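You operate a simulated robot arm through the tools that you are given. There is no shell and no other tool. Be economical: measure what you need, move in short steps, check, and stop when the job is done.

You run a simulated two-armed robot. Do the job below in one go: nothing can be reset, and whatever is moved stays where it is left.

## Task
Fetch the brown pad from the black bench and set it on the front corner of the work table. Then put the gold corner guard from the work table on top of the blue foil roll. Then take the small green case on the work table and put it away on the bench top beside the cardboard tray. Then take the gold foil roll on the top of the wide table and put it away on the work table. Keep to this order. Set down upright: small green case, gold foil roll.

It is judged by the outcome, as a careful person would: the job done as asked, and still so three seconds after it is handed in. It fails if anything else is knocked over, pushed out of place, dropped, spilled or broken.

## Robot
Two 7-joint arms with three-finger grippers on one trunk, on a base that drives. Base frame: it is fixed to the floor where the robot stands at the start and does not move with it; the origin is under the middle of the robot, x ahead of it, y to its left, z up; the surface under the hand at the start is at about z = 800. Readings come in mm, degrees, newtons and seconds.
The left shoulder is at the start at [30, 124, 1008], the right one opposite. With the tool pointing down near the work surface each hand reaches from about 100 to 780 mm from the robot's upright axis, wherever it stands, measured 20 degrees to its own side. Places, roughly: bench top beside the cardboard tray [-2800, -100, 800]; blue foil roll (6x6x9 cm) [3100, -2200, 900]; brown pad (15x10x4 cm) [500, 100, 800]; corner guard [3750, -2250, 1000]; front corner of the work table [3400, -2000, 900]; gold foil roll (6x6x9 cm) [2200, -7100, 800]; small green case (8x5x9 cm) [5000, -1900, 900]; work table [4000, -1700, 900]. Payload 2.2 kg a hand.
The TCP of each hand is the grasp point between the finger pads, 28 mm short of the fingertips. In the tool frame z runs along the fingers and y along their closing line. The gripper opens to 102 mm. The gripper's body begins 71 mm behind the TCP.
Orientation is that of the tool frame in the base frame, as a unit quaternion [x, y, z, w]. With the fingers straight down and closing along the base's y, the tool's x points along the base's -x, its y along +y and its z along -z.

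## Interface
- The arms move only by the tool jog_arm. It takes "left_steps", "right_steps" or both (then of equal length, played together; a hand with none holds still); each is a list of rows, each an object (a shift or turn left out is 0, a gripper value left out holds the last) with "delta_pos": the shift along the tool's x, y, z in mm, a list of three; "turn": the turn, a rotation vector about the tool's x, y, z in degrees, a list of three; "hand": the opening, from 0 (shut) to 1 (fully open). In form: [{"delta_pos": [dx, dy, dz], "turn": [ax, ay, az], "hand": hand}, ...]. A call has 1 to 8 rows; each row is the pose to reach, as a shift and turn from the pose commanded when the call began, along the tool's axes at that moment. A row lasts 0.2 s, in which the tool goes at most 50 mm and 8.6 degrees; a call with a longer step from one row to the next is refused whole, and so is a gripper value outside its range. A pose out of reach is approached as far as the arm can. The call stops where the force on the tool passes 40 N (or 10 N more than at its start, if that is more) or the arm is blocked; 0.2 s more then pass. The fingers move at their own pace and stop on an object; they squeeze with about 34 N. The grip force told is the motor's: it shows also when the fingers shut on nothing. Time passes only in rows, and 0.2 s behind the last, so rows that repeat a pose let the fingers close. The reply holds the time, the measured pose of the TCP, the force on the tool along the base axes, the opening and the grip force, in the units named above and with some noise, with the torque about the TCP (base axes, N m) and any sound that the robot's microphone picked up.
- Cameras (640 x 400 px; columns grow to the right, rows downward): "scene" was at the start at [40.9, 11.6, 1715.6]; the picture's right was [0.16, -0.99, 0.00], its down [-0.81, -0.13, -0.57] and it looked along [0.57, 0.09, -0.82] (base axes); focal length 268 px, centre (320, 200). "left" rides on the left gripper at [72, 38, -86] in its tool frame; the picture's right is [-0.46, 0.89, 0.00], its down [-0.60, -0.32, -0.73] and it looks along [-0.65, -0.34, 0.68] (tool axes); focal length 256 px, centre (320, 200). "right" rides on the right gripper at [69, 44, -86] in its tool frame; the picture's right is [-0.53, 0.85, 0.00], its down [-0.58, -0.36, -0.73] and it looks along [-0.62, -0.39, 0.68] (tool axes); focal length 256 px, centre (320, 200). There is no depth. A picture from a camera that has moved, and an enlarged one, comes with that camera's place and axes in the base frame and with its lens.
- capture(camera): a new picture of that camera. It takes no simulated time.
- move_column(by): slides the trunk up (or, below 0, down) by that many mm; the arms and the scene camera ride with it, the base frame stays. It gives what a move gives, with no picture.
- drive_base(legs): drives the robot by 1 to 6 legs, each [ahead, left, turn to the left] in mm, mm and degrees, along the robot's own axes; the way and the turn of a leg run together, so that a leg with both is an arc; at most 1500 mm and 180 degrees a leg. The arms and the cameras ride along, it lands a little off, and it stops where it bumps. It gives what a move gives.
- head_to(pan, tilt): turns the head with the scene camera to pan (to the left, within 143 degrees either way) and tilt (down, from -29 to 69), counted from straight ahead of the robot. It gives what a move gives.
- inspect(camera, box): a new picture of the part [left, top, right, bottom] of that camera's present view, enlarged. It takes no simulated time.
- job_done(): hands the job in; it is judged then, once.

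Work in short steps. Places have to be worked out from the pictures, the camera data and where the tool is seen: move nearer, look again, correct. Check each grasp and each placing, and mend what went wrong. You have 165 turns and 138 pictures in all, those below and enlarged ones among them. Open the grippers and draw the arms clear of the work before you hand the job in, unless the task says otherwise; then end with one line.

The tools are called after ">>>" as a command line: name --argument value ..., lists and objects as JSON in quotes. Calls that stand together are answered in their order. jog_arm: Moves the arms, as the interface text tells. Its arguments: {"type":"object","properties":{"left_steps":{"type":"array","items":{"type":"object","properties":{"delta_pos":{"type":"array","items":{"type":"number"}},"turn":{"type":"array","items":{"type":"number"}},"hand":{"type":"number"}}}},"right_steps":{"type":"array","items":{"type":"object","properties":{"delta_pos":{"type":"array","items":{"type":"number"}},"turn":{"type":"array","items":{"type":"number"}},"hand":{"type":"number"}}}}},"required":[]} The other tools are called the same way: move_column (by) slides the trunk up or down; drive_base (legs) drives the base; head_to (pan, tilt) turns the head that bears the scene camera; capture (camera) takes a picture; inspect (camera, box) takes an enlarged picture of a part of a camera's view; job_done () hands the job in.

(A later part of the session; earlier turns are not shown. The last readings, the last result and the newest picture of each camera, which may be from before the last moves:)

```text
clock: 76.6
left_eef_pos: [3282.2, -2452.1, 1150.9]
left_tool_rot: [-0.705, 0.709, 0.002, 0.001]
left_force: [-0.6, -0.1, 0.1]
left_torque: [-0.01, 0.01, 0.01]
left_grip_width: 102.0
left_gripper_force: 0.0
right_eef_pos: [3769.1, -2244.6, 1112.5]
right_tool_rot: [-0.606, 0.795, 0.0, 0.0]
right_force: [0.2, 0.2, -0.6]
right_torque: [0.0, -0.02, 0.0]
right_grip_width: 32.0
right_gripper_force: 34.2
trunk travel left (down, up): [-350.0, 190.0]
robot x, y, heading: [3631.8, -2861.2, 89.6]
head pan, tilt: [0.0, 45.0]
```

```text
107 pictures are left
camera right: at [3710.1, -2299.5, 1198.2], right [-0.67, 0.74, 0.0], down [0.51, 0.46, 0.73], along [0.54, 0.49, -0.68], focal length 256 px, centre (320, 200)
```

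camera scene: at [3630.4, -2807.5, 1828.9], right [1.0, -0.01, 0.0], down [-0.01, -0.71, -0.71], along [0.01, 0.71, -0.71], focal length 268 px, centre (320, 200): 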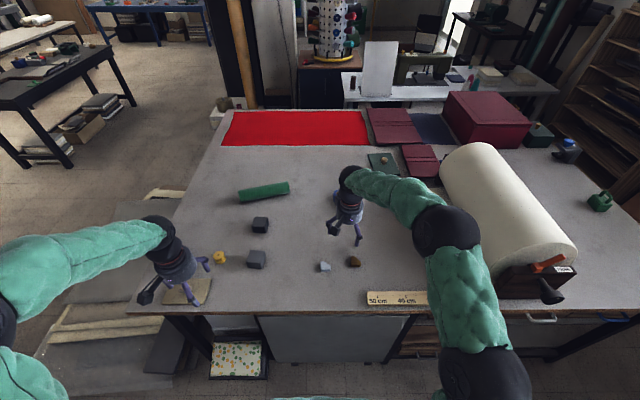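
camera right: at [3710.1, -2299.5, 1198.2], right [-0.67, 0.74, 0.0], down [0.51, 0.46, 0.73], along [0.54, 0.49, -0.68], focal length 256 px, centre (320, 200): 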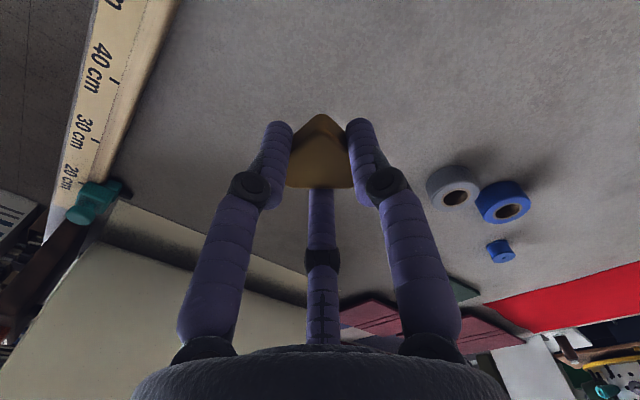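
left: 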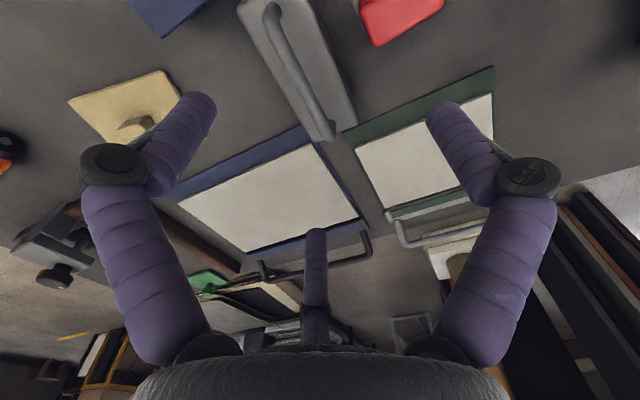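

Held. I drive left back toward the roll.

>>> drive_base --legs '[[0, 620, 0]]'

>>> capture --camera "right"

>>> inspect --camera "scene" --box '[260, 190, 420, 290]'

```text
clock: 80.2
left_eef_pos: [2644.8, -2444.9, 1152.1]
left_tool_rot: [-0.705, 0.71, 0.003, 0.001]
left_force: [-0.4, 0.5, -0.3]
left_torque: [0.02, -0.02, 0.03]
left_grip_width: 102.2
left_gripper_force: 0.0
right_eef_pos: [3132.3, -2238.6, 1111.2]
right_tool_rot: [-0.605, 0.796, 0.0, 0.001]
right_force: [0.1, 0.9, -0.7]
right_torque: [0.01, -0.01, 0.03]
right_grip_width: 32.0
right_gripper_force: 34.0
trunk travel left (down, up): [-350.0, 190.0]
robot x, y, heading: [2993.5, -2854.4, 89.4]
head pan, tilt: [0.0, 45.0]
```

```text
106 pictures are left
camera right: at [3072.8, -2293.6, 1198.1], right [-0.67, 0.74, 0.0], down [0.51, 0.46, 0.73], along [0.54, 0.49, -0.68], focal length 256 px, centre (320, 200)
```

right: 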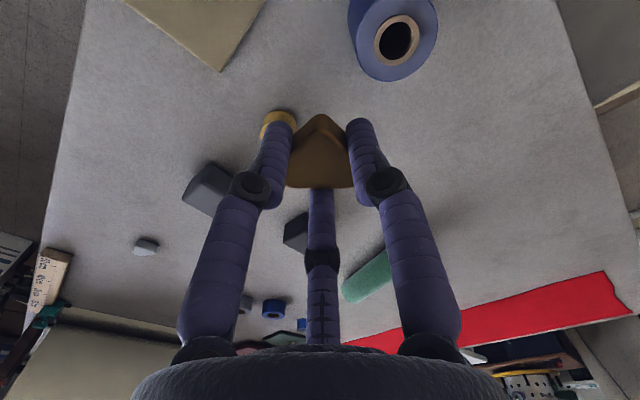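

```text
4.00 times, centred on (340, 240) of scene
camera zoom: at [2991.9, -2802.4, 1828.9], right [1.0, -0.01, 0.0], down [-0.01, -0.71, -0.71], along [0.01, 0.71, -0.71], focal length 1072 px, centre (240, 40)
```

zoom: 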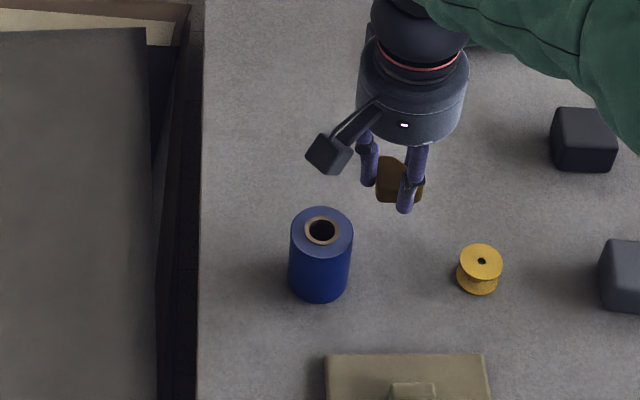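

Both cameras put the roll's top centre at [3076, -2216]. I move over it, lower to a few mm above, and check.

>>> jog_arm --right_steps '[{"delta_pos": [-3, 30, 0]}, {"delta_pos": [-7, 60, 0]}, {"delta_pos": [-7, 60, 30]}, {"delta_pos": [-7, 60, 60]}, {"delta_pos": [-7, 60, 80]}, {"delta_pos": [-7, 60, 80]}]'

>>> capture --camera "right"

>>> inspect --camera "scene" --box '[290, 210, 386, 270]'

```text
clock: 81.6
left_eef_pos: [2645.2, -2446.0, 1152.6]
left_tool_rot: [-0.704, 0.71, 0.002, 0.001]
left_force: [0.5, -0.3, 0.0]
left_torque: [0.02, 0.01, -0.05]
left_grip_width: 101.8
left_gripper_force: 0.1
right_eef_pos: [3078.4, -2214.0, 1031.0]
right_tool_rot: [-0.605, 0.796, 0.001, 0.001]
right_force: [1.0, -0.3, -0.1]
right_torque: [0.04, 0.0, 0.02]
right_grip_width: 32.0
right_gripper_force: 33.5
trunk travel left (down, up): [-350.0, 190.0]
robot x, y, heading: [2993.4, -2854.6, 89.5]
head pan, tilt: [0.0, 45.0]
```

```text
104 pictures are left
camera right: at [3018.6, -2269.0, 1118.2], right [-0.67, 0.74, 0.0], down [0.51, 0.46, 0.73], along [0.54, 0.49, -0.68], focal length 256 px, centre (320, 200)
```

right: 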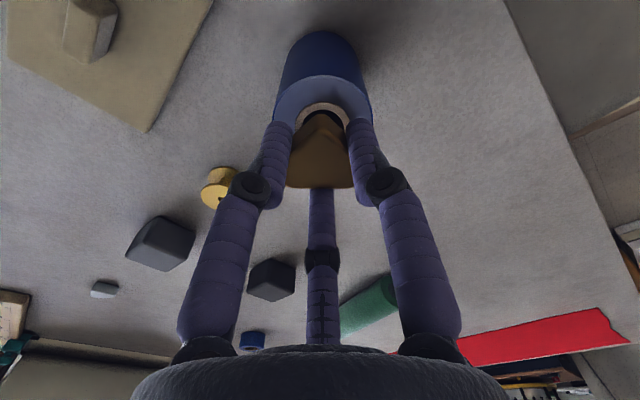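

```text
6.67 times, centred on (338, 240) of scene
camera zoom: at [2992.3, -2802.7, 1829.0], right [1.0, -0.01, 0.0], down [-0.01, -0.71, -0.71], along [0.01, 0.71, -0.71], focal length 1786 px, centre (200, -67)
```

zoom: 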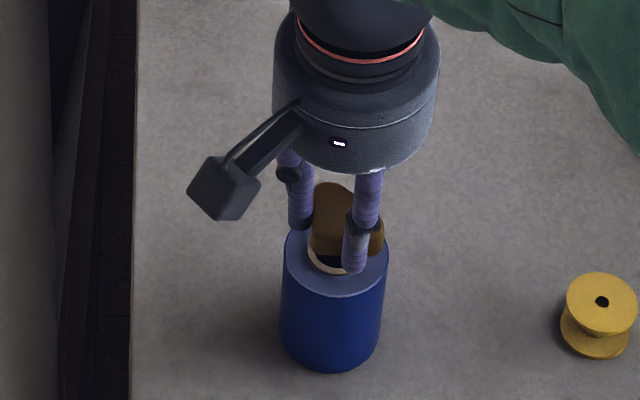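

Well aligned. I lower slowly to contact, nudging 2 mm left.

>>> jog_arm --right_steps '[{"delta_pos": [0, 2, 5]}, {"delta_pos": [0, 2, 8]}, {"delta_pos": [0, 2, 9]}, {"delta_pos": [0, 2, 10]}]'

```text
clock: 82.6
left_eef_pos: [2645.4, -2445.2, 1150.7]
left_tool_rot: [-0.704, 0.71, 0.002, 0.002]
left_force: [-0.5, 0.2, -0.8]
left_torque: [0.0, 0.02, -0.03]
left_grip_width: 102.0
left_gripper_force: 0.0
right_eef_pos: [3075.3, -2215.0, 1021.1]
right_tool_rot: [-0.606, 0.796, 0.001, 0.0]
right_force: [0.3, 0.4, -0.2]
right_torque: [-0.02, -0.05, 0.03]
right_grip_width: 31.8
right_gripper_force: 33.8
trunk travel left (down, up): [-350.0, 190.0]
robot x, y, heading: [2997.7, -2855.1, 89.3]
head pan, tilt: [0.0, 45.0]
```

>>> jog_arm --right_steps '[{"delta_pos": [0, 0, 1]}, {"delta_pos": [0, 0, 2]}, {"delta_pos": [0, 0, 3]}]'

```text
clock: 83.4
left_eef_pos: [2645.0, -2445.1, 1152.1]
left_tool_rot: [-0.703, 0.711, 0.002, 0.002]
left_force: [-0.2, 0.0, -0.1]
left_torque: [0.0, -0.03, -0.01]
left_grip_width: 102.0
left_gripper_force: 0.1
right_eef_pos: [3074.9, -2215.4, 1019.9]
right_tool_rot: [-0.605, 0.796, 0.001, 0.0]
right_force: [0.2, -0.4, -0.9]
right_torque: [0.02, -0.01, 0.0]
right_grip_width: 32.2
right_gripper_force: 34.2
trunk travel left (down, up): [-350.0, 190.0]
robot x, y, heading: [2992.7, -2852.3, 89.3]
head pan, tilt: [0.0, 45.0]
```

No contact yet; continuing by millimetres.

>>> jog_arm --right_steps '[{"delta_pos": [0, 0, 1]}, {"delta_pos": [0, 0, 2]}, {"delta_pos": [0, 0, 3]}]'

>>> inspect --camera "scene" --box '[306, 220, 370, 260]'

```text
clock: 84.2
left_eef_pos: [2645.6, -2445.4, 1150.6]
left_tool_rot: [-0.704, 0.71, 0.004, 0.001]
left_force: [-0.9, 0.0, 0.3]
left_torque: [0.0, -0.01, 0.02]
left_grip_width: 101.9
left_gripper_force: 0.1
right_eef_pos: [3073.6, -2215.5, 1016.8]
right_tool_rot: [-0.605, 0.796, 0.0, 0.0]
right_force: [0.5, 0.1, -0.4]
right_torque: [-0.02, 0.01, 0.0]
right_grip_width: 32.2
right_gripper_force: 34.3
trunk travel left (down, up): [-350.0, 190.0]
robot x, y, heading: [2995.9, -2854.1, 89.5]
head pan, tilt: [0.0, 45.0]
```

```text
10.00 times, centred on (338, 240) of scene
camera zoom: at [2992.6, -2802.3, 1828.9], right [1.0, -0.01, 0.0], down [-0.01, -0.71, -0.71], along [0.01, 0.71, -0.71], focal length 2680 px, centre (140, -200)
```

zoom: 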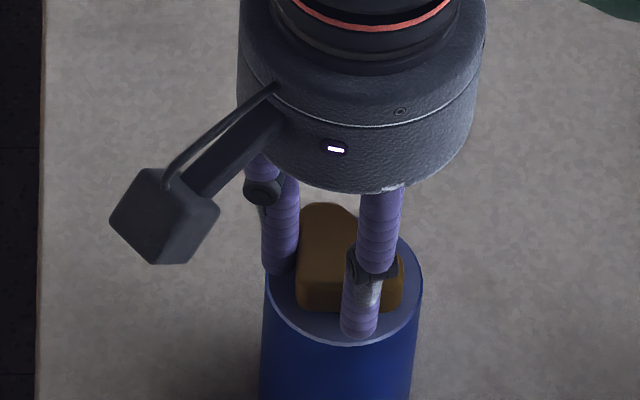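

Nearly seated. I go on to contact.

>>> jog_arm --right_steps '[{"delta_pos": [0, 0, 1.5]}, {"delta_pos": [0, 0, 3]}, {"delta_pos": [0, 0, 4]}]'

```text
clock: 85.0
left_eef_pos: [2644.4, -2447.0, 1151.9]
left_tool_rot: [-0.704, 0.71, 0.003, 0.002]
left_force: [0.1, -0.4, 0.3]
left_torque: [0.0, -0.01, 0.01]
left_grip_width: 102.0
left_gripper_force: 0.0
right_eef_pos: [3074.3, -2215.2, 1016.2]
right_tool_rot: [-0.605, 0.796, 0.003, 0.001]
right_force: [-0.9, -3.5, 17.5]
right_torque: [-0.23, 0.02, 0.01]
right_grip_width: 32.2
right_gripper_force: 33.9
trunk travel left (down, up): [-350.0, 190.0]
robot x, y, heading: [2993.0, -2852.2, 89.4]
head pan, tilt: [0.0, 45.0]
```

Contact is made. I relax 2 mm, open and rise straight up.

>>> jog_arm --right_steps '[{"delta_pos": [0, 0, -2]}, {"delta_pos": [0, 0, -2.5], "hand": 1.0}, {"delta_pos": [0, 0, -2.5], "hand": 1.0}, {"delta_pos": [0, 0, -2.5], "hand": 1.0}, {"delta_pos": [0, 0, -30], "hand": 1.0}, {"delta_pos": [0, 0, -70], "hand": 1.0}, {"delta_pos": [0, 0, -115], "hand": 1.0}, {"delta_pos": [0, 0, -140], "hand": 1.0}]'

>>> inspect --camera "scene" --box '[270, 200, 430, 300]'

>>> capture --camera "right"

```text
clock: 86.8
left_eef_pos: [2646.0, -2446.7, 1151.0]
left_tool_rot: [-0.704, 0.71, 0.003, 0.001]
left_force: [-0.1, -0.6, -0.4]
left_torque: [0.02, -0.03, 0.0]
left_grip_width: 102.2
left_gripper_force: 0.1
right_eef_pos: [3075.2, -2216.0, 1152.7]
right_tool_rot: [-0.605, 0.796, 0.002, -0.001]
right_force: [0.3, 0.3, -0.6]
right_torque: [-0.02, -0.01, -0.01]
right_grip_width: 101.9
right_gripper_force: 0.0
trunk travel left (down, up): [-350.0, 190.0]
robot x, y, heading: [2991.2, -2858.8, 89.2]
head pan, tilt: [0.0, 45.0]
```

```text
4.00 times, centred on (350, 250) of scene
camera zoom: at [2992.8, -2802.7, 1828.9], right [1.0, -0.01, 0.0], down [-0.01, -0.71, -0.71], along [0.01, 0.71, -0.71], focal length 1072 px, centre (200, 0)
```

zoom: 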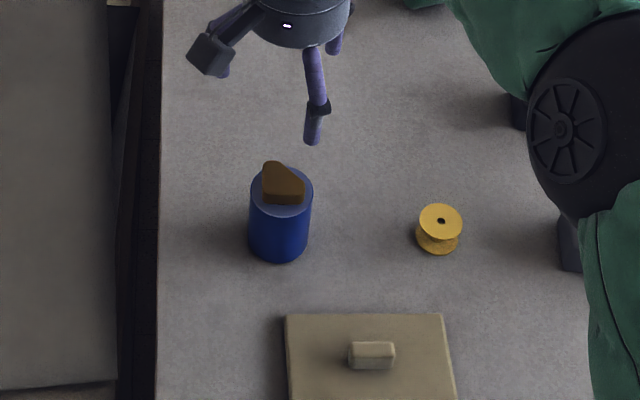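

```text
100 pictures are left
camera right: at [3015.1, -2270.0, 1238.2], right [-0.67, 0.74, 0.0], down [0.51, 0.46, 0.73], along [0.54, 0.49, -0.68], focal length 256 px, centre (320, 200)
```

right: 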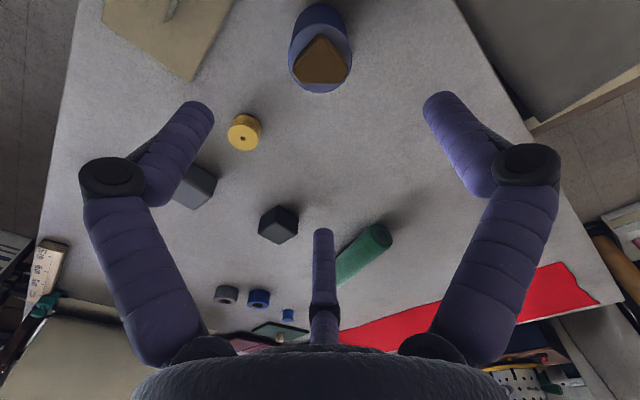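

The guard rests centred on the blue roll. Next comes the green case near [4980, -1910] past the big roll machine, so I tuck the right arm and go along the aisle.

>>> jog_arm --right_steps '[{"delta_pos": [44, -12, 0], "turn": [0, 0, -5]}, {"delta_pos": [88, -25, 0], "turn": [0, 0, -10]}, {"delta_pos": [132, -37, 0], "turn": [0, 0, -15]}, {"delta_pos": [177, -50, 0], "turn": [0, 0, -15]}, {"delta_pos": [221, -62, 0], "turn": [0, 0, -15]}, {"delta_pos": [221, -62, 0], "turn": [0, 0, -15]}]'

>>> drive_base --legs '[[-90, 0, 0], [0, -900, 0]]'

>>> head_to --pan -50 --tilt 30

>>> capture --camera "scene"

```text
clock: 88.2
left_eef_pos: [2645.6, -2444.8, 1151.5]
left_tool_rot: [-0.704, 0.71, 0.003, 0.001]
left_force: [0.4, 0.1, -0.5]
left_torque: [-0.06, 0.03, -0.02]
left_grip_width: 102.2
left_gripper_force: 0.0
right_eef_pos: [3072.4, -2445.9, 1148.2]
right_tool_rot: [-0.704, 0.71, 0.0, 0.0]
right_force: [0.3, -0.5, -0.2]
right_torque: [-0.03, 0.01, 0.04]
right_grip_width: 102.1
right_gripper_force: 0.1
trunk travel left (down, up): [-350.0, 190.0]
robot x, y, heading: [2994.9, -2854.5, 89.6]
head pan, tilt: [0.0, 45.0]
```

```text
clock: 93.7
left_eef_pos: [3554.6, -2545.5, 1151.3]
left_tool_rot: [-0.705, 0.709, 0.002, 0.001]
left_force: [-0.5, -1.2, -0.2]
left_torque: [0.04, -0.01, -0.01]
left_grip_width: 102.1
left_gripper_force: 0.1
right_eef_pos: [3981.6, -2545.2, 1149.2]
right_tool_rot: [-0.706, 0.708, 0.001, 0.0]
right_force: [0.9, 0.1, -0.7]
right_torque: [0.02, 0.03, 0.02]
right_grip_width: 101.9
right_gripper_force: 0.0
trunk travel left (down, up): [-350.0, 190.0]
robot x, y, heading: [3903.0, -2951.7, 89.5]
head pan, tilt: [0.0, 45.0]
```

```text
clock: 94.9
left_eef_pos: [3554.9, -2546.0, 1151.1]
left_tool_rot: [-0.705, 0.709, 0.002, 0.002]
left_force: [0.2, 0.5, -0.2]
left_torque: [-0.01, 0.02, 0.01]
left_grip_width: 101.9
left_gripper_force: 0.0
right_eef_pos: [3981.2, -2544.0, 1149.0]
right_tool_rot: [-0.705, 0.709, 0.001, 0.001]
right_force: [0.0, -0.2, 0.4]
right_torque: [-0.02, -0.02, 0.02]
right_grip_width: 102.0
right_gripper_force: 0.1
trunk travel left (down, up): [-350.0, 190.0]
robot x, y, heading: [3906.3, -2954.2, 89.7]
head pan, tilt: [-50.0, 30.0]
```

```text
99 pictures are left
camera scene: at [3972.5, -2925.3, 1851.5], right [0.64, -0.77, 0.0], down [-0.39, -0.32, -0.87], along [0.67, 0.55, -0.5], focal length 268 px, centre (320, 200)
```

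scene: 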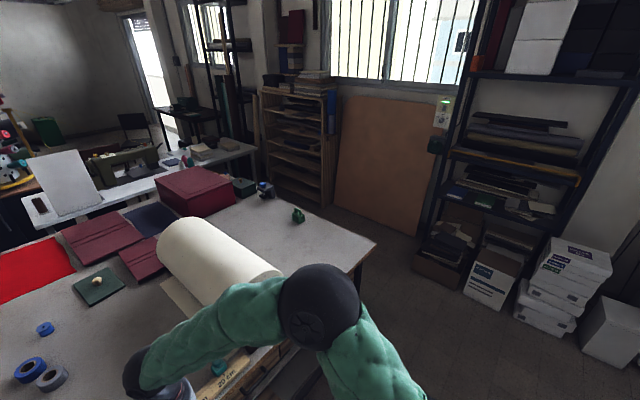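

The case is at about [4965, -1930], the table end at x ≈ 5072, and the shelf boxes start near x ≈ 5990. I go round the end and face -x.

>>> drive_base --legs '[[0, -1500, 0], [0, -100, 0], [0, 0, 90]]'

>>> head_to --pan -40 --tilt 40

>>> capture --camera "scene"

```text
clock: 106.7
left_eef_pos: [5050.5, -3321.5, 1151.0]
left_tool_rot: [1.0, -0.014, -0.002, 0.002]
left_force: [-1.2, 0.2, 0.6]
left_torque: [0.03, 0.02, 0.03]
left_grip_width: 102.1
left_gripper_force: 0.1
right_eef_pos: [5059.1, -2894.9, 1149.3]
right_tool_rot: [1.0, -0.014, -0.001, 0.0]
right_force: [-0.1, 0.4, -0.9]
right_torque: [0.04, 0.02, 0.03]
right_grip_width: 101.8
right_gripper_force: 0.0
trunk travel left (down, up): [-350.0, 190.0]
robot x, y, heading: [5463.3, -2983.0, 178.4]
head pan, tilt: [-50.0, 30.0]
```

```text
clock: 107.4
left_eef_pos: [5050.9, -3322.6, 1151.3]
left_tool_rot: [1.0, -0.014, -0.003, 0.001]
left_force: [0.6, 0.1, -0.5]
left_torque: [-0.02, 0.01, -0.01]
left_grip_width: 102.3
left_gripper_force: 0.0
right_eef_pos: [5057.7, -2895.4, 1149.6]
right_tool_rot: [1.0, -0.015, 0.0, 0.001]
right_force: [0.4, 0.1, 0.3]
right_torque: [0.03, -0.01, -0.03]
right_grip_width: 101.7
right_gripper_force: 0.0
trunk travel left (down, up): [-350.0, 190.0]
robot x, y, heading: [5460.6, -2980.4, 178.3]
head pan, tilt: [-40.0, 40.0]
```

```text
98 pictures are left
camera scene: at [5431.0, -2927.0, 1836.2], right [0.67, 0.75, 0.0], down [0.48, -0.43, -0.77], along [-0.57, 0.51, -0.64], focal length 268 px, centre (320, 200)
```

scene: 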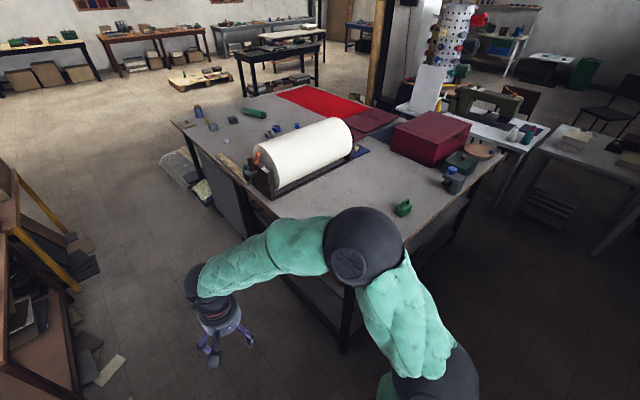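

The way is clear. I drive right along the table end.

>>> drive_base --legs '[[0, -930, 1.5]]'

>>> head_to --pan -10 --tilt 50

>>> capture --camera "scene"

>>> capture --camera "right"

```text
clock: 112.4
left_eef_pos: [5075.2, -2375.6, 1150.6]
left_tool_rot: [1.0, 0.002, -0.003, 0.001]
left_force: [-0.1, 0.3, 0.2]
left_torque: [-0.04, -0.03, -0.01]
left_grip_width: 102.2
left_gripper_force: 0.0
right_eef_pos: [5072.5, -1949.4, 1149.0]
right_tool_rot: [1.0, 0.0, -0.001, 0.001]
right_force: [0.8, -0.2, -0.5]
right_torque: [0.0, 0.01, 0.0]
right_grip_width: 102.1
right_gripper_force: 0.0
trunk travel left (down, up): [-350.0, 190.0]
robot x, y, heading: [5481.5, -2026.7, 180.2]
head pan, tilt: [-40.0, 40.0]
```

```text
clock: 113.4
left_eef_pos: [5075.7, -2376.5, 1152.0]
left_tool_rot: [1.0, 0.001, -0.003, 0.001]
left_force: [-0.5, 0.6, -0.1]
left_torque: [-0.02, -0.01, 0.0]
left_grip_width: 101.9
left_gripper_force: 0.0
right_eef_pos: [5072.0, -1950.1, 1148.8]
right_tool_rot: [1.0, 0.001, -0.001, 0.001]
right_force: [-0.7, 0.0, 0.5]
right_torque: [0.0, -0.02, -0.01]
right_grip_width: 102.0
right_gripper_force: 0.1
trunk travel left (down, up): [-350.0, 190.0]
robot x, y, heading: [5482.0, -2022.0, 179.8]
head pan, tilt: [-10.0, 50.0]
```

```text
97 pictures are left
camera scene: at [5433.6, -2011.5, 1822.0], right [0.18, 0.98, 0.0], down [0.75, -0.13, -0.64], along [-0.63, 0.11, -0.77], focal length 268 px, centre (320, 200)
```

scene: 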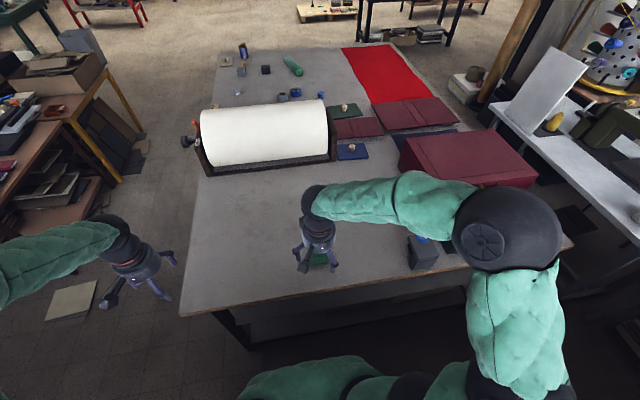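

```text
96 pictures are left
camera right: at [5142.4, -1992.8, 1235.1], right [-0.53, -0.85, 0.0], down [-0.58, 0.36, 0.73], along [-0.62, 0.39, -0.68], focal length 256 px, centre (320, 200)
```

right: 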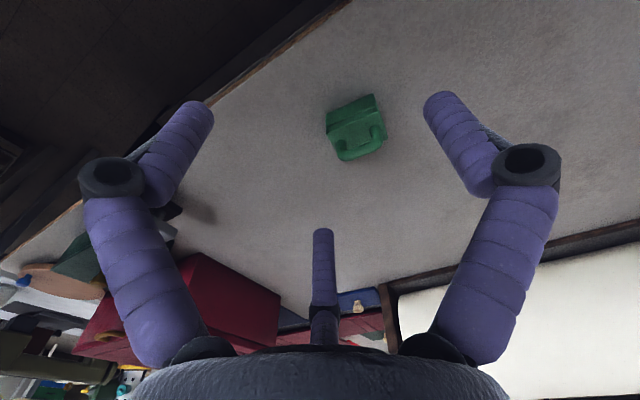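

>>> inspect --camera "right" --box '[275, 75, 435, 175]'

>>> inspect --camera "scene" --box '[270, 220, 366, 280]'

```text
4.00 times, centred on (355, 125) of right
camera zoom: at [5142.4, -1992.8, 1235.1], right [-0.53, -0.85, 0.0], down [-0.58, 0.36, 0.73], along [-0.62, 0.39, -0.68], focal length 1024 px, centre (180, 500)
```

zoom: 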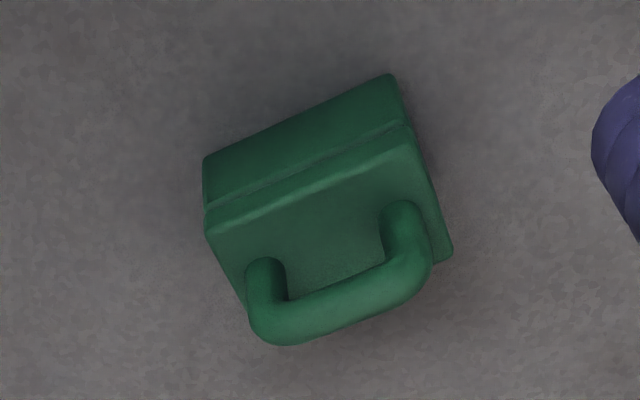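

```text
6.67 times, centred on (318, 250) of scene
camera zoom: at [5433.6, -2011.5, 1822.0], right [0.18, 0.98, 0.0], down [0.75, -0.13, -0.64], along [-0.63, 0.11, -0.77], focal length 1786 px, centre (333, -133)
```

zoom: 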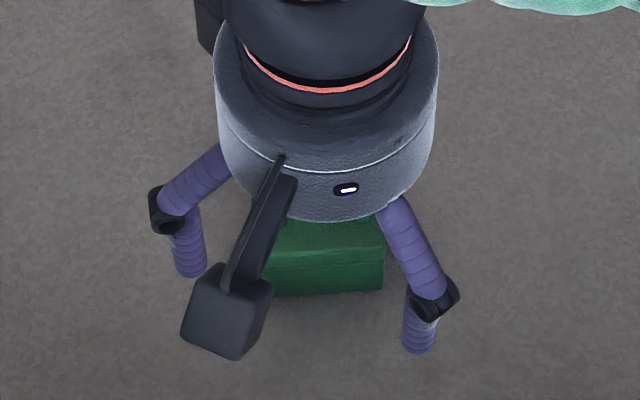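

The case's handle bar is at about [4960, -1935, 985], running at roughly 81°. I turn the hand 21° so one prong faces two others across the bar, move over it and look.

>>> jog_arm --right_steps '[{"delta_pos": [-38, -5, 0], "turn": [0, 0, -7]}, {"delta_pos": [-76, -10, 0], "turn": [0, 0, -14]}, {"delta_pos": [-112, -15, 0], "turn": [0, 0, -21]}, {"delta_pos": [-112, -15, 40], "turn": [0, 0, -21]}, {"delta_pos": [-112, -15, 75], "turn": [0, 0, -21]}, {"delta_pos": [-112, -15, 75], "turn": [0, 0, -21]}]'

>>> capture --camera "right"

>>> inspect --camera "scene" --box '[250, 190, 378, 270]'

```text
clock: 114.8
left_eef_pos: [5075.4, -2374.6, 1151.7]
left_tool_rot: [1.0, 0.001, -0.003, 0.002]
left_force: [1.2, 0.7, 0.2]
left_torque: [0.01, 0.0, -0.04]
left_grip_width: 101.9
left_gripper_force: 0.1
right_eef_pos: [4960.8, -1934.5, 1076.2]
right_tool_rot: [0.983, 0.183, -0.001, 0.0]
right_force: [-0.1, 0.5, -0.3]
right_torque: [0.01, 0.0, -0.04]
right_grip_width: 101.9
right_gripper_force: 0.1
trunk travel left (down, up): [-350.0, 190.0]
robot x, y, heading: [5481.8, -2024.4, 180.0]
head pan, tilt: [-10.0, 50.0]
```

```text
93 pictures are left
camera right: at [5042.2, -1949.3, 1161.4], right [-0.19, -0.98, 0.0], down [-0.67, 0.13, 0.73], along [-0.72, 0.14, -0.68], focal length 256 px, centre (320, 200)
```

right: 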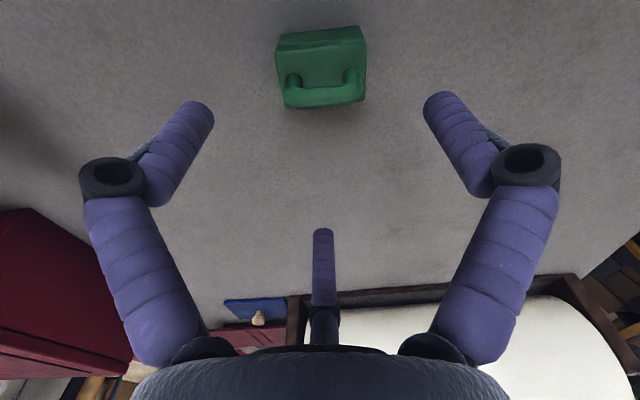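

```text
5.00 times, centred on (314, 230) of scene
camera zoom: at [5434.2, -2011.7, 1822.1], right [0.17, 0.98, 0.0], down [0.75, -0.13, -0.64], along [-0.63, 0.11, -0.77], focal length 1340 px, centre (350, 50)
```

zoom: 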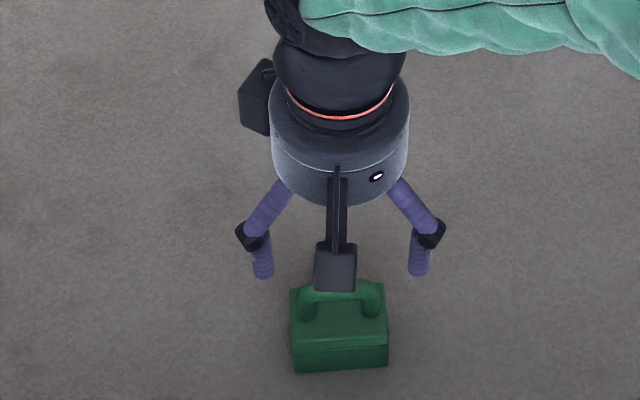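

The hand is aligned with the bar within about 3 mm. I correct, descend to z ≈ 998 and look before closing.

>>> jog_arm --right_steps '[{"delta_pos": [-2, 3, 30]}, {"delta_pos": [-2, 3, 60]}, {"delta_pos": [-2, 3, 72]}, {"delta_pos": [-2, 3, 77]}, {"delta_pos": [-2, 3, 77]}]'

>>> capture --camera "right"

>>> inspect --camera "scene" --box '[250, 200, 378, 280]'

```text
clock: 116.0
left_eef_pos: [5076.7, -2376.2, 1152.4]
left_tool_rot: [1.0, 0.001, -0.002, 0.001]
left_force: [-0.7, -0.5, 0.0]
left_torque: [-0.01, 0.0, -0.01]
left_grip_width: 101.7
left_gripper_force: 0.1
right_eef_pos: [4959.6, -1938.3, 997.7]
right_tool_rot: [0.983, 0.182, 0.0, 0.0]
right_force: [0.9, 0.6, 0.6]
right_torque: [0.01, -0.02, 0.0]
right_grip_width: 101.9
right_gripper_force: 0.2
trunk travel left (down, up): [-350.0, 190.0]
robot x, y, heading: [5480.7, -2025.4, 180.0]
head pan, tilt: [-10.0, 50.0]
```

```text
91 pictures are left
camera right: at [5041.4, -1954.1, 1083.4], right [-0.2, -0.98, 0.0], down [-0.67, 0.13, 0.73], along [-0.72, 0.14, -0.68], focal length 256 px, centre (320, 200)
```

right: 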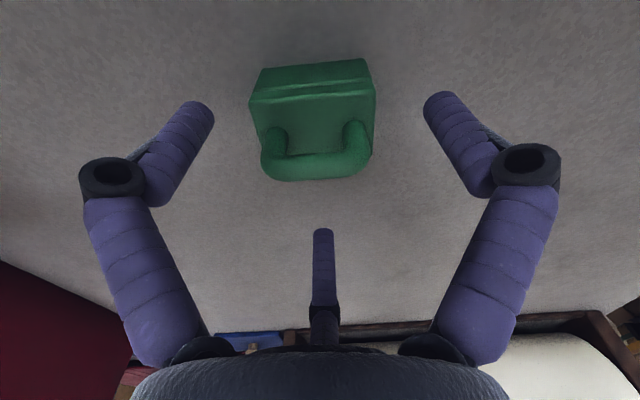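

```text
5.00 times, centred on (314, 240) of scene
camera zoom: at [5433.6, -2011.8, 1822.0], right [0.17, 0.98, 0.0], down [0.75, -0.13, -0.64], along [-0.63, 0.11, -0.77], focal length 1340 px, centre (350, 0)
```

zoom: 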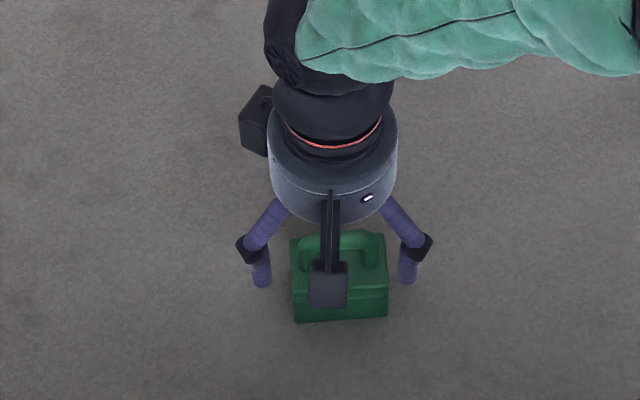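

The bar is well placed between the prongs. I go 8 mm lower, since the box top is at about z 950, and close.

>>> jog_arm --right_steps '[{"delta_pos": [0, 0, 8]}, {"delta_pos": [0, 0, 8]}, {"delta_pos": [0, 0, 8], "hand": 0.0}, {"delta_pos": [0, 0, 8], "hand": 0.0}, {"delta_pos": [0, 0, 8], "hand": 0.0}, {"delta_pos": [0, 0, 8], "hand": 0.0}]'

>>> capture --camera "right"

```text
clock: 117.4
left_eef_pos: [5075.5, -2376.6, 1150.7]
left_tool_rot: [1.0, 0.001, -0.003, 0.001]
left_force: [-0.5, 0.2, 0.2]
left_torque: [0.01, -0.01, 0.06]
left_grip_width: 101.9
left_gripper_force: 0.1
right_eef_pos: [4958.8, -1937.8, 989.5]
right_tool_rot: [0.983, 0.182, -0.001, 0.001]
right_force: [-0.4, 0.3, 2.9]
right_torque: [-0.03, -0.02, 0.0]
right_grip_width: 20.4
right_gripper_force: 33.9
trunk travel left (down, up): [-350.0, 190.0]
robot x, y, heading: [5480.9, -2022.9, 179.8]
head pan, tilt: [-10.0, 50.0]
```

```text
89 pictures are left
camera right: at [5040.9, -1953.9, 1075.7], right [-0.2, -0.98, 0.0], down [-0.67, 0.13, 0.73], along [-0.72, 0.14, -0.68], focal length 256 px, centre (320, 200)
```

right: 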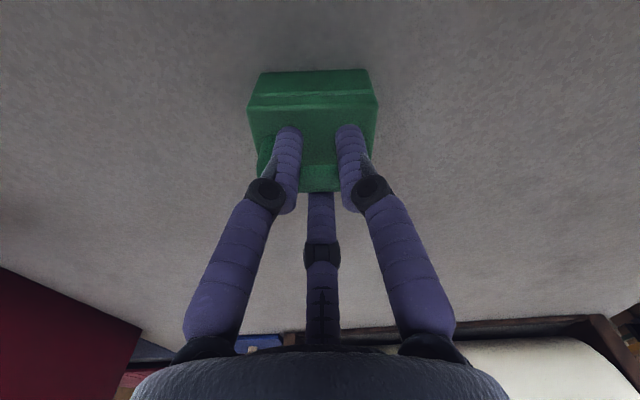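

Gripped on the bar, with two prongs on one side and one on the other. I lift and check.

>>> jog_arm --right_steps '[{"delta_pos": [0, 0, -20]}, {"delta_pos": [0, 0, -50]}, {"delta_pos": [0, 0, -90]}, {"delta_pos": [0, 0, -130]}, {"delta_pos": [0, 0, -170]}, {"delta_pos": [0, 0, -170]}]'

>>> capture --camera "right"

>>> capture --camera "scene"

```text
clock: 118.8
left_eef_pos: [5075.5, -2375.9, 1149.9]
left_tool_rot: [1.0, 0.001, -0.002, 0.001]
left_force: [0.0, 0.3, -0.1]
left_torque: [0.02, -0.03, 0.0]
left_grip_width: 102.0
left_gripper_force: 0.1
right_eef_pos: [4958.2, -1940.8, 1158.5]
right_tool_rot: [0.983, 0.183, 0.0, 0.0]
right_force: [0.3, -0.1, -0.4]
right_torque: [-0.03, -0.04, -0.01]
right_grip_width: 20.0
right_gripper_force: 33.7
trunk travel left (down, up): [-350.0, 190.0]
robot x, y, heading: [5477.6, -2022.7, 179.8]
head pan, tilt: [-10.0, 50.0]
```

```text
88 pictures are left
camera right: at [5039.9, -1954.6, 1245.0], right [-0.19, -0.98, 0.0], down [-0.67, 0.13, 0.73], along [-0.72, 0.14, -0.68], focal length 256 px, centre (320, 200)
```

right: 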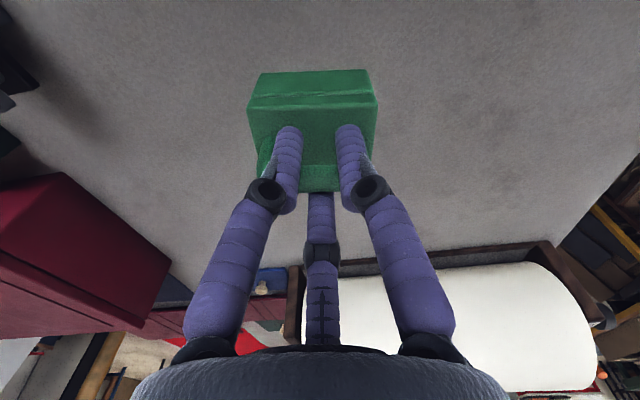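

```text
87 pictures are left
camera scene: at [5432.7, -2011.8, 1822.0], right [0.17, 0.98, 0.0], down [0.75, -0.13, -0.64], along [-0.63, 0.11, -0.77], focal length 268 px, centre (320, 200)
```

scene: 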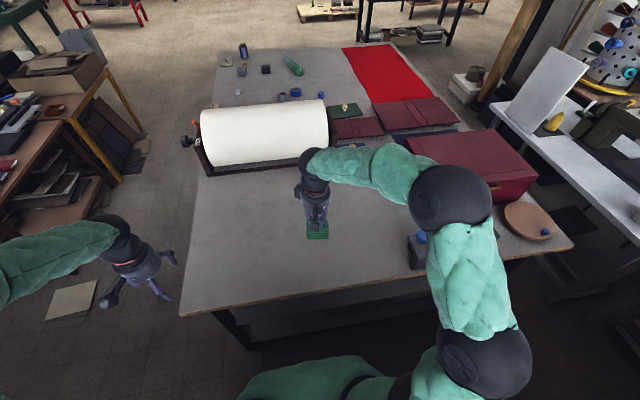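

The case is held upright. I tuck the arm, back out to the aisle and check the pose before the long drive.

>>> jog_arm --right_steps '[{"delta_pos": [40, 16, 0]}, {"delta_pos": [80, 32, 0]}, {"delta_pos": [121, 47, 0]}, {"delta_pos": [121, 47, 0]}]'

>>> drive_base --legs '[[0, 945, 0]]'

```text
clock: 119.8
left_eef_pos: [5074.2, -2376.4, 1150.5]
left_tool_rot: [1.0, 0.0, -0.002, 0.001]
left_force: [0.1, 0.2, -0.7]
left_torque: [-0.02, -0.05, 0.01]
left_grip_width: 102.0
left_gripper_force: 0.0
right_eef_pos: [5088.1, -1940.0, 1157.8]
right_tool_rot: [0.983, 0.182, 0.0, -0.001]
right_force: [-0.3, 0.4, -0.8]
right_torque: [0.02, -0.03, -0.01]
right_grip_width: 19.8
right_gripper_force: 33.5
trunk travel left (down, up): [-350.0, 190.0]
robot x, y, heading: [5481.7, -2027.3, 179.7]
head pan, tilt: [-10.0, 50.0]
```

```text
clock: 124.7
left_eef_pos: [5081.8, -3327.5, 1151.5]
left_tool_rot: [1.0, 0.006, -0.002, 0.001]
left_force: [0.0, -0.3, 0.5]
left_torque: [-0.03, -0.01, 0.0]
left_grip_width: 101.8
left_gripper_force: 0.1
right_eef_pos: [5092.7, -2891.2, 1158.7]
right_tool_rot: [0.982, 0.187, 0.0, 0.0]
right_force: [-0.4, 1.1, 0.5]
right_torque: [0.0, -0.01, 0.04]
right_grip_width: 20.0
right_gripper_force: 33.5
trunk travel left (down, up): [-350.0, 190.0]
robot x, y, heading: [5484.6, -2969.6, -179.3]
head pan, tilt: [-10.0, 50.0]
```

>>> drive_base --legs '[[0, -35, -0.9], [1500, 0, 0], [1500, 0, 0]]'

```text
clock: 139.7
left_eef_pos: [2094.0, -3343.5, 1152.0]
left_tool_rot: [1.0, 0.026, -0.003, 0.002]
left_force: [0.2, -0.2, 1.3]
left_torque: [0.0, -0.02, 0.0]
left_grip_width: 101.9
left_gripper_force: 0.1
right_eef_pos: [2085.1, -2905.8, 1158.1]
right_tool_rot: [0.979, 0.206, 0.0, 0.0]
right_force: [0.5, -0.1, -1.0]
right_torque: [0.0, -0.02, 0.01]
right_grip_width: 20.1
right_gripper_force: 34.5
trunk travel left (down, up): [-350.0, 190.0]
robot x, y, heading: [2480.7, -2969.9, -177.3]
head pan, tilt: [-10.0, 50.0]
```

>>> drive_base --legs '[[0, 0, -2.7], [1500, 0, 0], [1500, 0, 0], [1100, 0, 0]]'

>>> head_to --pan -45 --tilt 30

>>> capture --camera "scene"

```text
clock: 159.8
left_eef_pos: [-2047.8, -3282.6, 1150.1]
left_tool_rot: [1.0, -0.008, -0.002, 0.001]
left_force: [-0.6, 1.6, -0.7]
left_torque: [-0.02, -0.01, -0.02]
left_grip_width: 102.2
left_gripper_force: 0.1
right_eef_pos: [-2027.7, -2846.0, 1157.8]
right_tool_rot: [0.985, 0.175, -0.001, 0.0]
right_force: [0.0, -0.1, -0.8]
right_torque: [0.01, -0.02, -0.03]
right_grip_width: 20.0
right_gripper_force: 34.8
trunk travel left (down, up): [-350.0, 190.0]
robot x, y, heading: [-1640.5, -2942.1, 178.7]
head pan, tilt: [-10.0, 50.0]
```

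```text
clock: 160.8
left_eef_pos: [-2048.7, -3281.4, 1150.7]
left_tool_rot: [1.0, -0.008, -0.003, 0.0]
left_force: [0.2, 0.9, -0.4]
left_torque: [0.02, -0.02, -0.01]
left_grip_width: 101.9
left_gripper_force: 0.1
right_eef_pos: [-2027.1, -2846.2, 1157.9]
right_tool_rot: [0.985, 0.174, -0.001, 0.0]
right_force: [-0.2, -0.7, -0.3]
right_torque: [-0.03, 0.01, 0.02]
right_grip_width: 20.1
right_gripper_force: 34.3
trunk travel left (down, up): [-350.0, 190.0]
robot x, y, heading: [-1636.0, -2936.6, 178.6]
head pan, tilt: [-45.0, 30.0]
```

```text
86 pictures are left
camera scene: at [-1671.8, -2873.7, 1851.5], right [0.72, 0.7, 0.0], down [0.35, -0.36, -0.87], along [-0.6, 0.62, -0.5], focal length 268 px, centre (320, 200)
```

scene: 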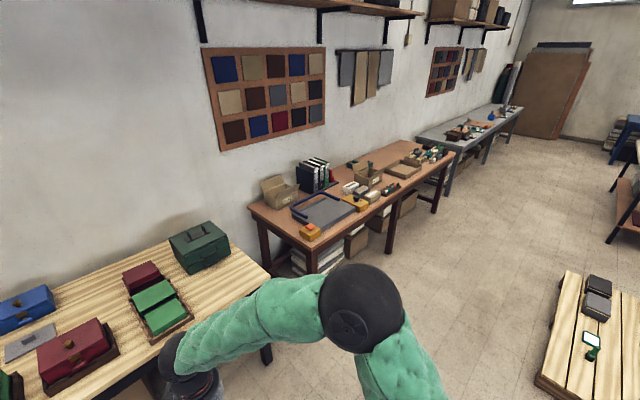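

The bench runs along the wall with its front edge near x ≈ -2560; the cardboard tray is on its far part. I go ahead a little and slide right up to it.

>>> drive_base --legs '[[0, 0, 1.4], [330, 0, 0], [0, -1500, 0], [0, -1150, 0]]'

>>> head_to --pan 0 --tilt 38

>>> capture --camera "scene"

```text
clock: 175.9
left_eef_pos: [-2410.1, -653.1, 1150.6]
left_tool_rot: [1.0, 0.017, -0.003, 0.001]
left_force: [-0.4, 0.5, -0.4]
left_torque: [-0.02, -0.02, 0.06]
left_grip_width: 102.2
left_gripper_force: 0.1
right_eef_pos: [-2410.9, -214.7, 1158.1]
right_tool_rot: [0.98, 0.199, -0.001, 0.0]
right_force: [0.4, 0.9, -0.8]
right_torque: [0.02, -0.01, 0.01]
right_grip_width: 20.1
right_gripper_force: 34.1
trunk travel left (down, up): [-350.0, 190.0]
robot x, y, heading: [-2017.2, -287.3, -178.1]
head pan, tilt: [-45.0, 30.0]
```

```text
clock: 177.0
left_eef_pos: [-2410.3, -652.9, 1151.0]
left_tool_rot: [1.0, 0.017, -0.003, 0.0]
left_force: [0.2, 0.0, 0.0]
left_torque: [0.0, -0.02, -0.03]
left_grip_width: 102.2
left_gripper_force: 0.0
right_eef_pos: [-2410.4, -215.3, 1158.5]
right_tool_rot: [0.98, 0.199, 0.0, 0.0]
right_force: [0.0, -0.1, -0.6]
right_torque: [0.02, 0.01, 0.04]
right_grip_width: 20.0
right_gripper_force: 34.1
trunk travel left (down, up): [-350.0, 190.0]
robot x, y, heading: [-2018.9, -284.7, -177.9]
head pan, tilt: [0.0, 38.0]
```

```text
85 pictures are left
camera scene: at [-2074.2, -290.4, 1839.2], right [-0.03, 1.0, 0.0], down [0.62, 0.02, -0.79], along [-0.79, -0.02, -0.62], focal length 268 px, centre (320, 200)
```

scene: 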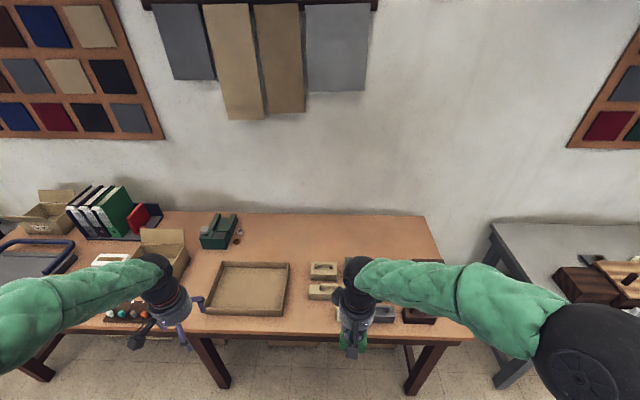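

The cardboard tray is at about column 248; the area to its right is partly hidden by my hand, so I use the wrist camera and zoom in.

>>> capture --camera "right"

>>> inspect --camera "scene" --box '[190, 200, 480, 381]'

```text
84 pictures are left
camera right: at [-2328.7, -228.1, 1244.2], right [-0.16, -0.99, 0.0], down [-0.67, 0.11, 0.73], along [-0.72, 0.12, -0.68], focal length 256 px, centre (320, 200)
```

right: 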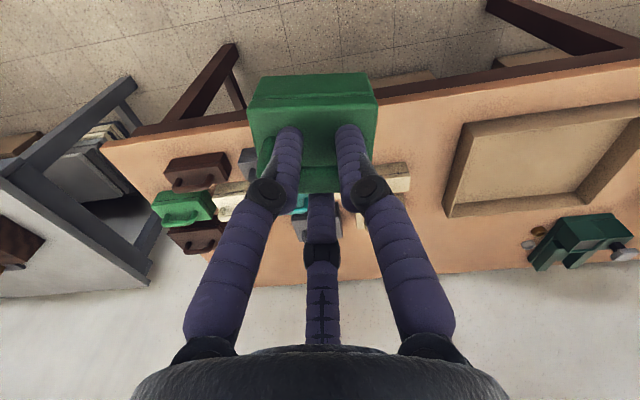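

```text
2.21 times, centred on (335, 290) of scene
camera zoom: at [-2074.2, -290.4, 1839.2], right [-0.03, 1.0, 0.0], down [0.62, 0.02, -0.79], along [-0.79, -0.02, -0.62], focal length 591 px, centre (287, 0)
```

zoom: 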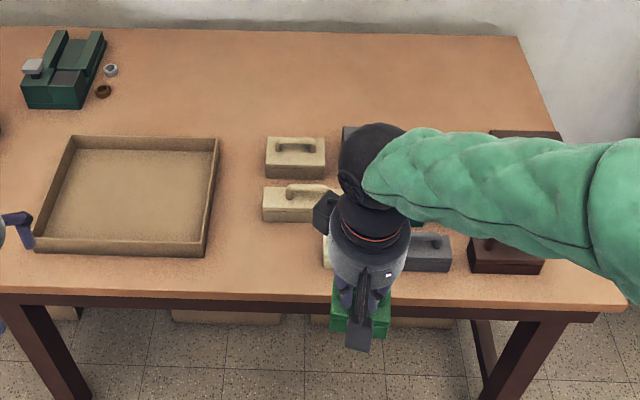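

I shift the base right 330 mm so the gap between my arms shows the area beside the tray.

>>> drive_base --legs '[[0, -330, -2]]'

>>> capture --camera "scene"

>>> inspect --camera "scene" --box '[140, 220, 380, 370]'

```text
clock: 179.2
left_eef_pos: [-2427.9, -301.0, 1151.5]
left_tool_rot: [1.0, -0.001, -0.002, 0.001]
left_force: [-0.1, 1.3, 0.7]
left_torque: [-0.05, 0.0, -0.05]
left_grip_width: 101.8
left_gripper_force: 0.1
right_eef_pos: [-2411.6, 135.2, 1157.9]
right_tool_rot: [0.984, 0.18, 0.0, 0.002]
right_force: [0.5, 1.1, -0.6]
right_torque: [-0.01, -0.01, -0.01]
right_grip_width: 19.8
right_gripper_force: 33.6
trunk travel left (down, up): [-350.0, 190.0]
robot x, y, heading: [-2019.5, 47.6, 179.4]
head pan, tilt: [0.0, 38.0]
```

```text
82 pictures are left
camera scene: at [-2078.3, 47.5, 1839.2], right [0.01, 1.0, 0.0], down [0.62, 0.0, -0.79], along [-0.79, 0.01, -0.62], focal length 268 px, centre (320, 200)
```

scene: 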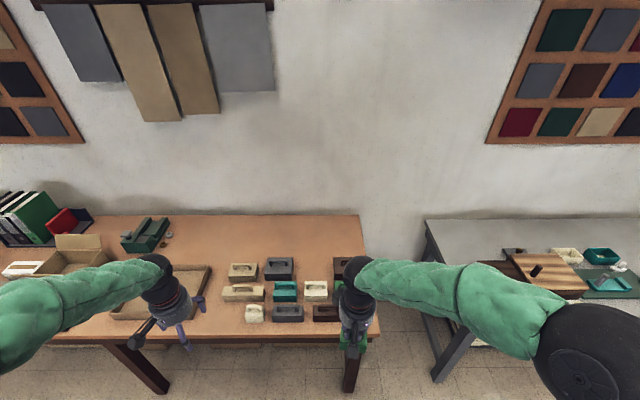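

```text
2.67 times, centred on (260, 295) of scene
camera zoom: at [-2078.3, 47.5, 1839.2], right [0.01, 1.0, 0.0], down [0.62, 0.0, -0.79], along [-0.79, 0.01, -0.62], focal length 714 px, centre (480, -53)
```

zoom: 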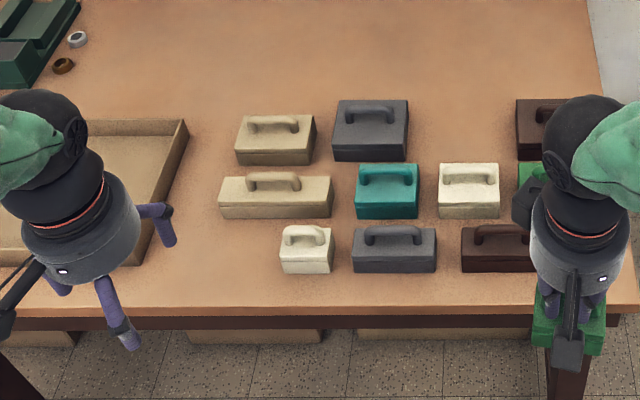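

There is a free spot beside the tray's right wall, about x -2713…-2572, y -452…-236. I lower the trunk 100 mm and slide left so the right hand faces the spot centre at [-2634, -345].

>>> move_column --by -90

>>> drive_base --legs '[[0, 500, 0.6]]'

>>> capture --camera "scene"

>>> capture --camera "right"

```text
clock: 180.4
left_eef_pos: [-2427.9, -301.8, 1060.3]
left_tool_rot: [1.0, -0.002, -0.003, 0.0]
left_force: [0.0, 0.0, 0.6]
left_torque: [0.02, -0.02, 0.02]
left_grip_width: 102.2
left_gripper_force: 0.1
right_eef_pos: [-2411.7, 134.3, 1068.6]
right_tool_rot: [0.984, 0.179, -0.001, 0.0]
right_force: [0.3, -0.6, -0.6]
right_torque: [0.01, 0.02, 0.02]
right_grip_width: 20.1
right_gripper_force: 34.3
trunk travel left (down, up): [-260.0, 280.0]
robot x, y, heading: [-2022.2, 47.2, 179.5]
head pan, tilt: [0.0, 38.0]
```

```text
clock: 183.3
left_eef_pos: [-2429.5, -795.6, 1061.0]
left_tool_rot: [1.0, -0.001, -0.003, 0.002]
left_force: [0.4, -0.2, -0.6]
left_torque: [0.06, 0.03, 0.01]
left_grip_width: 101.9
left_gripper_force: 0.2
right_eef_pos: [-2413.5, -357.3, 1067.8]
right_tool_rot: [0.983, 0.181, -0.001, 0.0]
right_force: [0.4, 0.5, 0.7]
right_torque: [0.03, -0.01, 0.0]
right_grip_width: 19.8
right_gripper_force: 34.2
trunk travel left (down, up): [-260.0, 280.0]
robot x, y, heading: [-2024.7, -442.4, 179.6]
head pan, tilt: [0.0, 38.0]
```

```text
80 pictures are left
camera scene: at [-2081.0, -445.0, 1749.2], right [0.0, 1.0, 0.0], down [0.62, 0.0, -0.79], along [-0.79, 0.0, -0.62], focal length 268 px, centre (320, 200)
```

scene: 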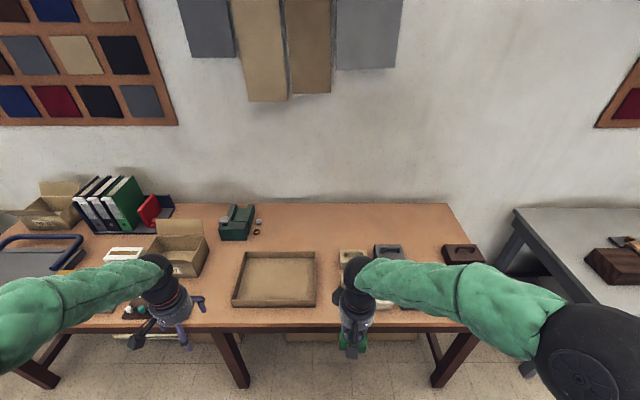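

```text
79 pictures are left
camera right: at [-2333.2, -373.3, 1154.2], right [-0.2, -0.98, 0.0], down [-0.67, 0.14, 0.73], along [-0.72, 0.14, -0.68], focal length 256 px, centre (320, 200)
```

right: 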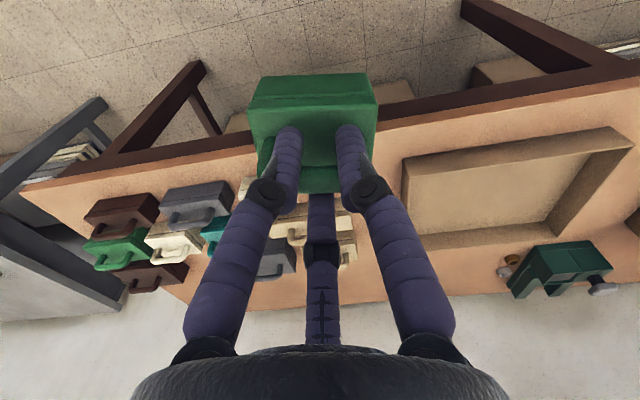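

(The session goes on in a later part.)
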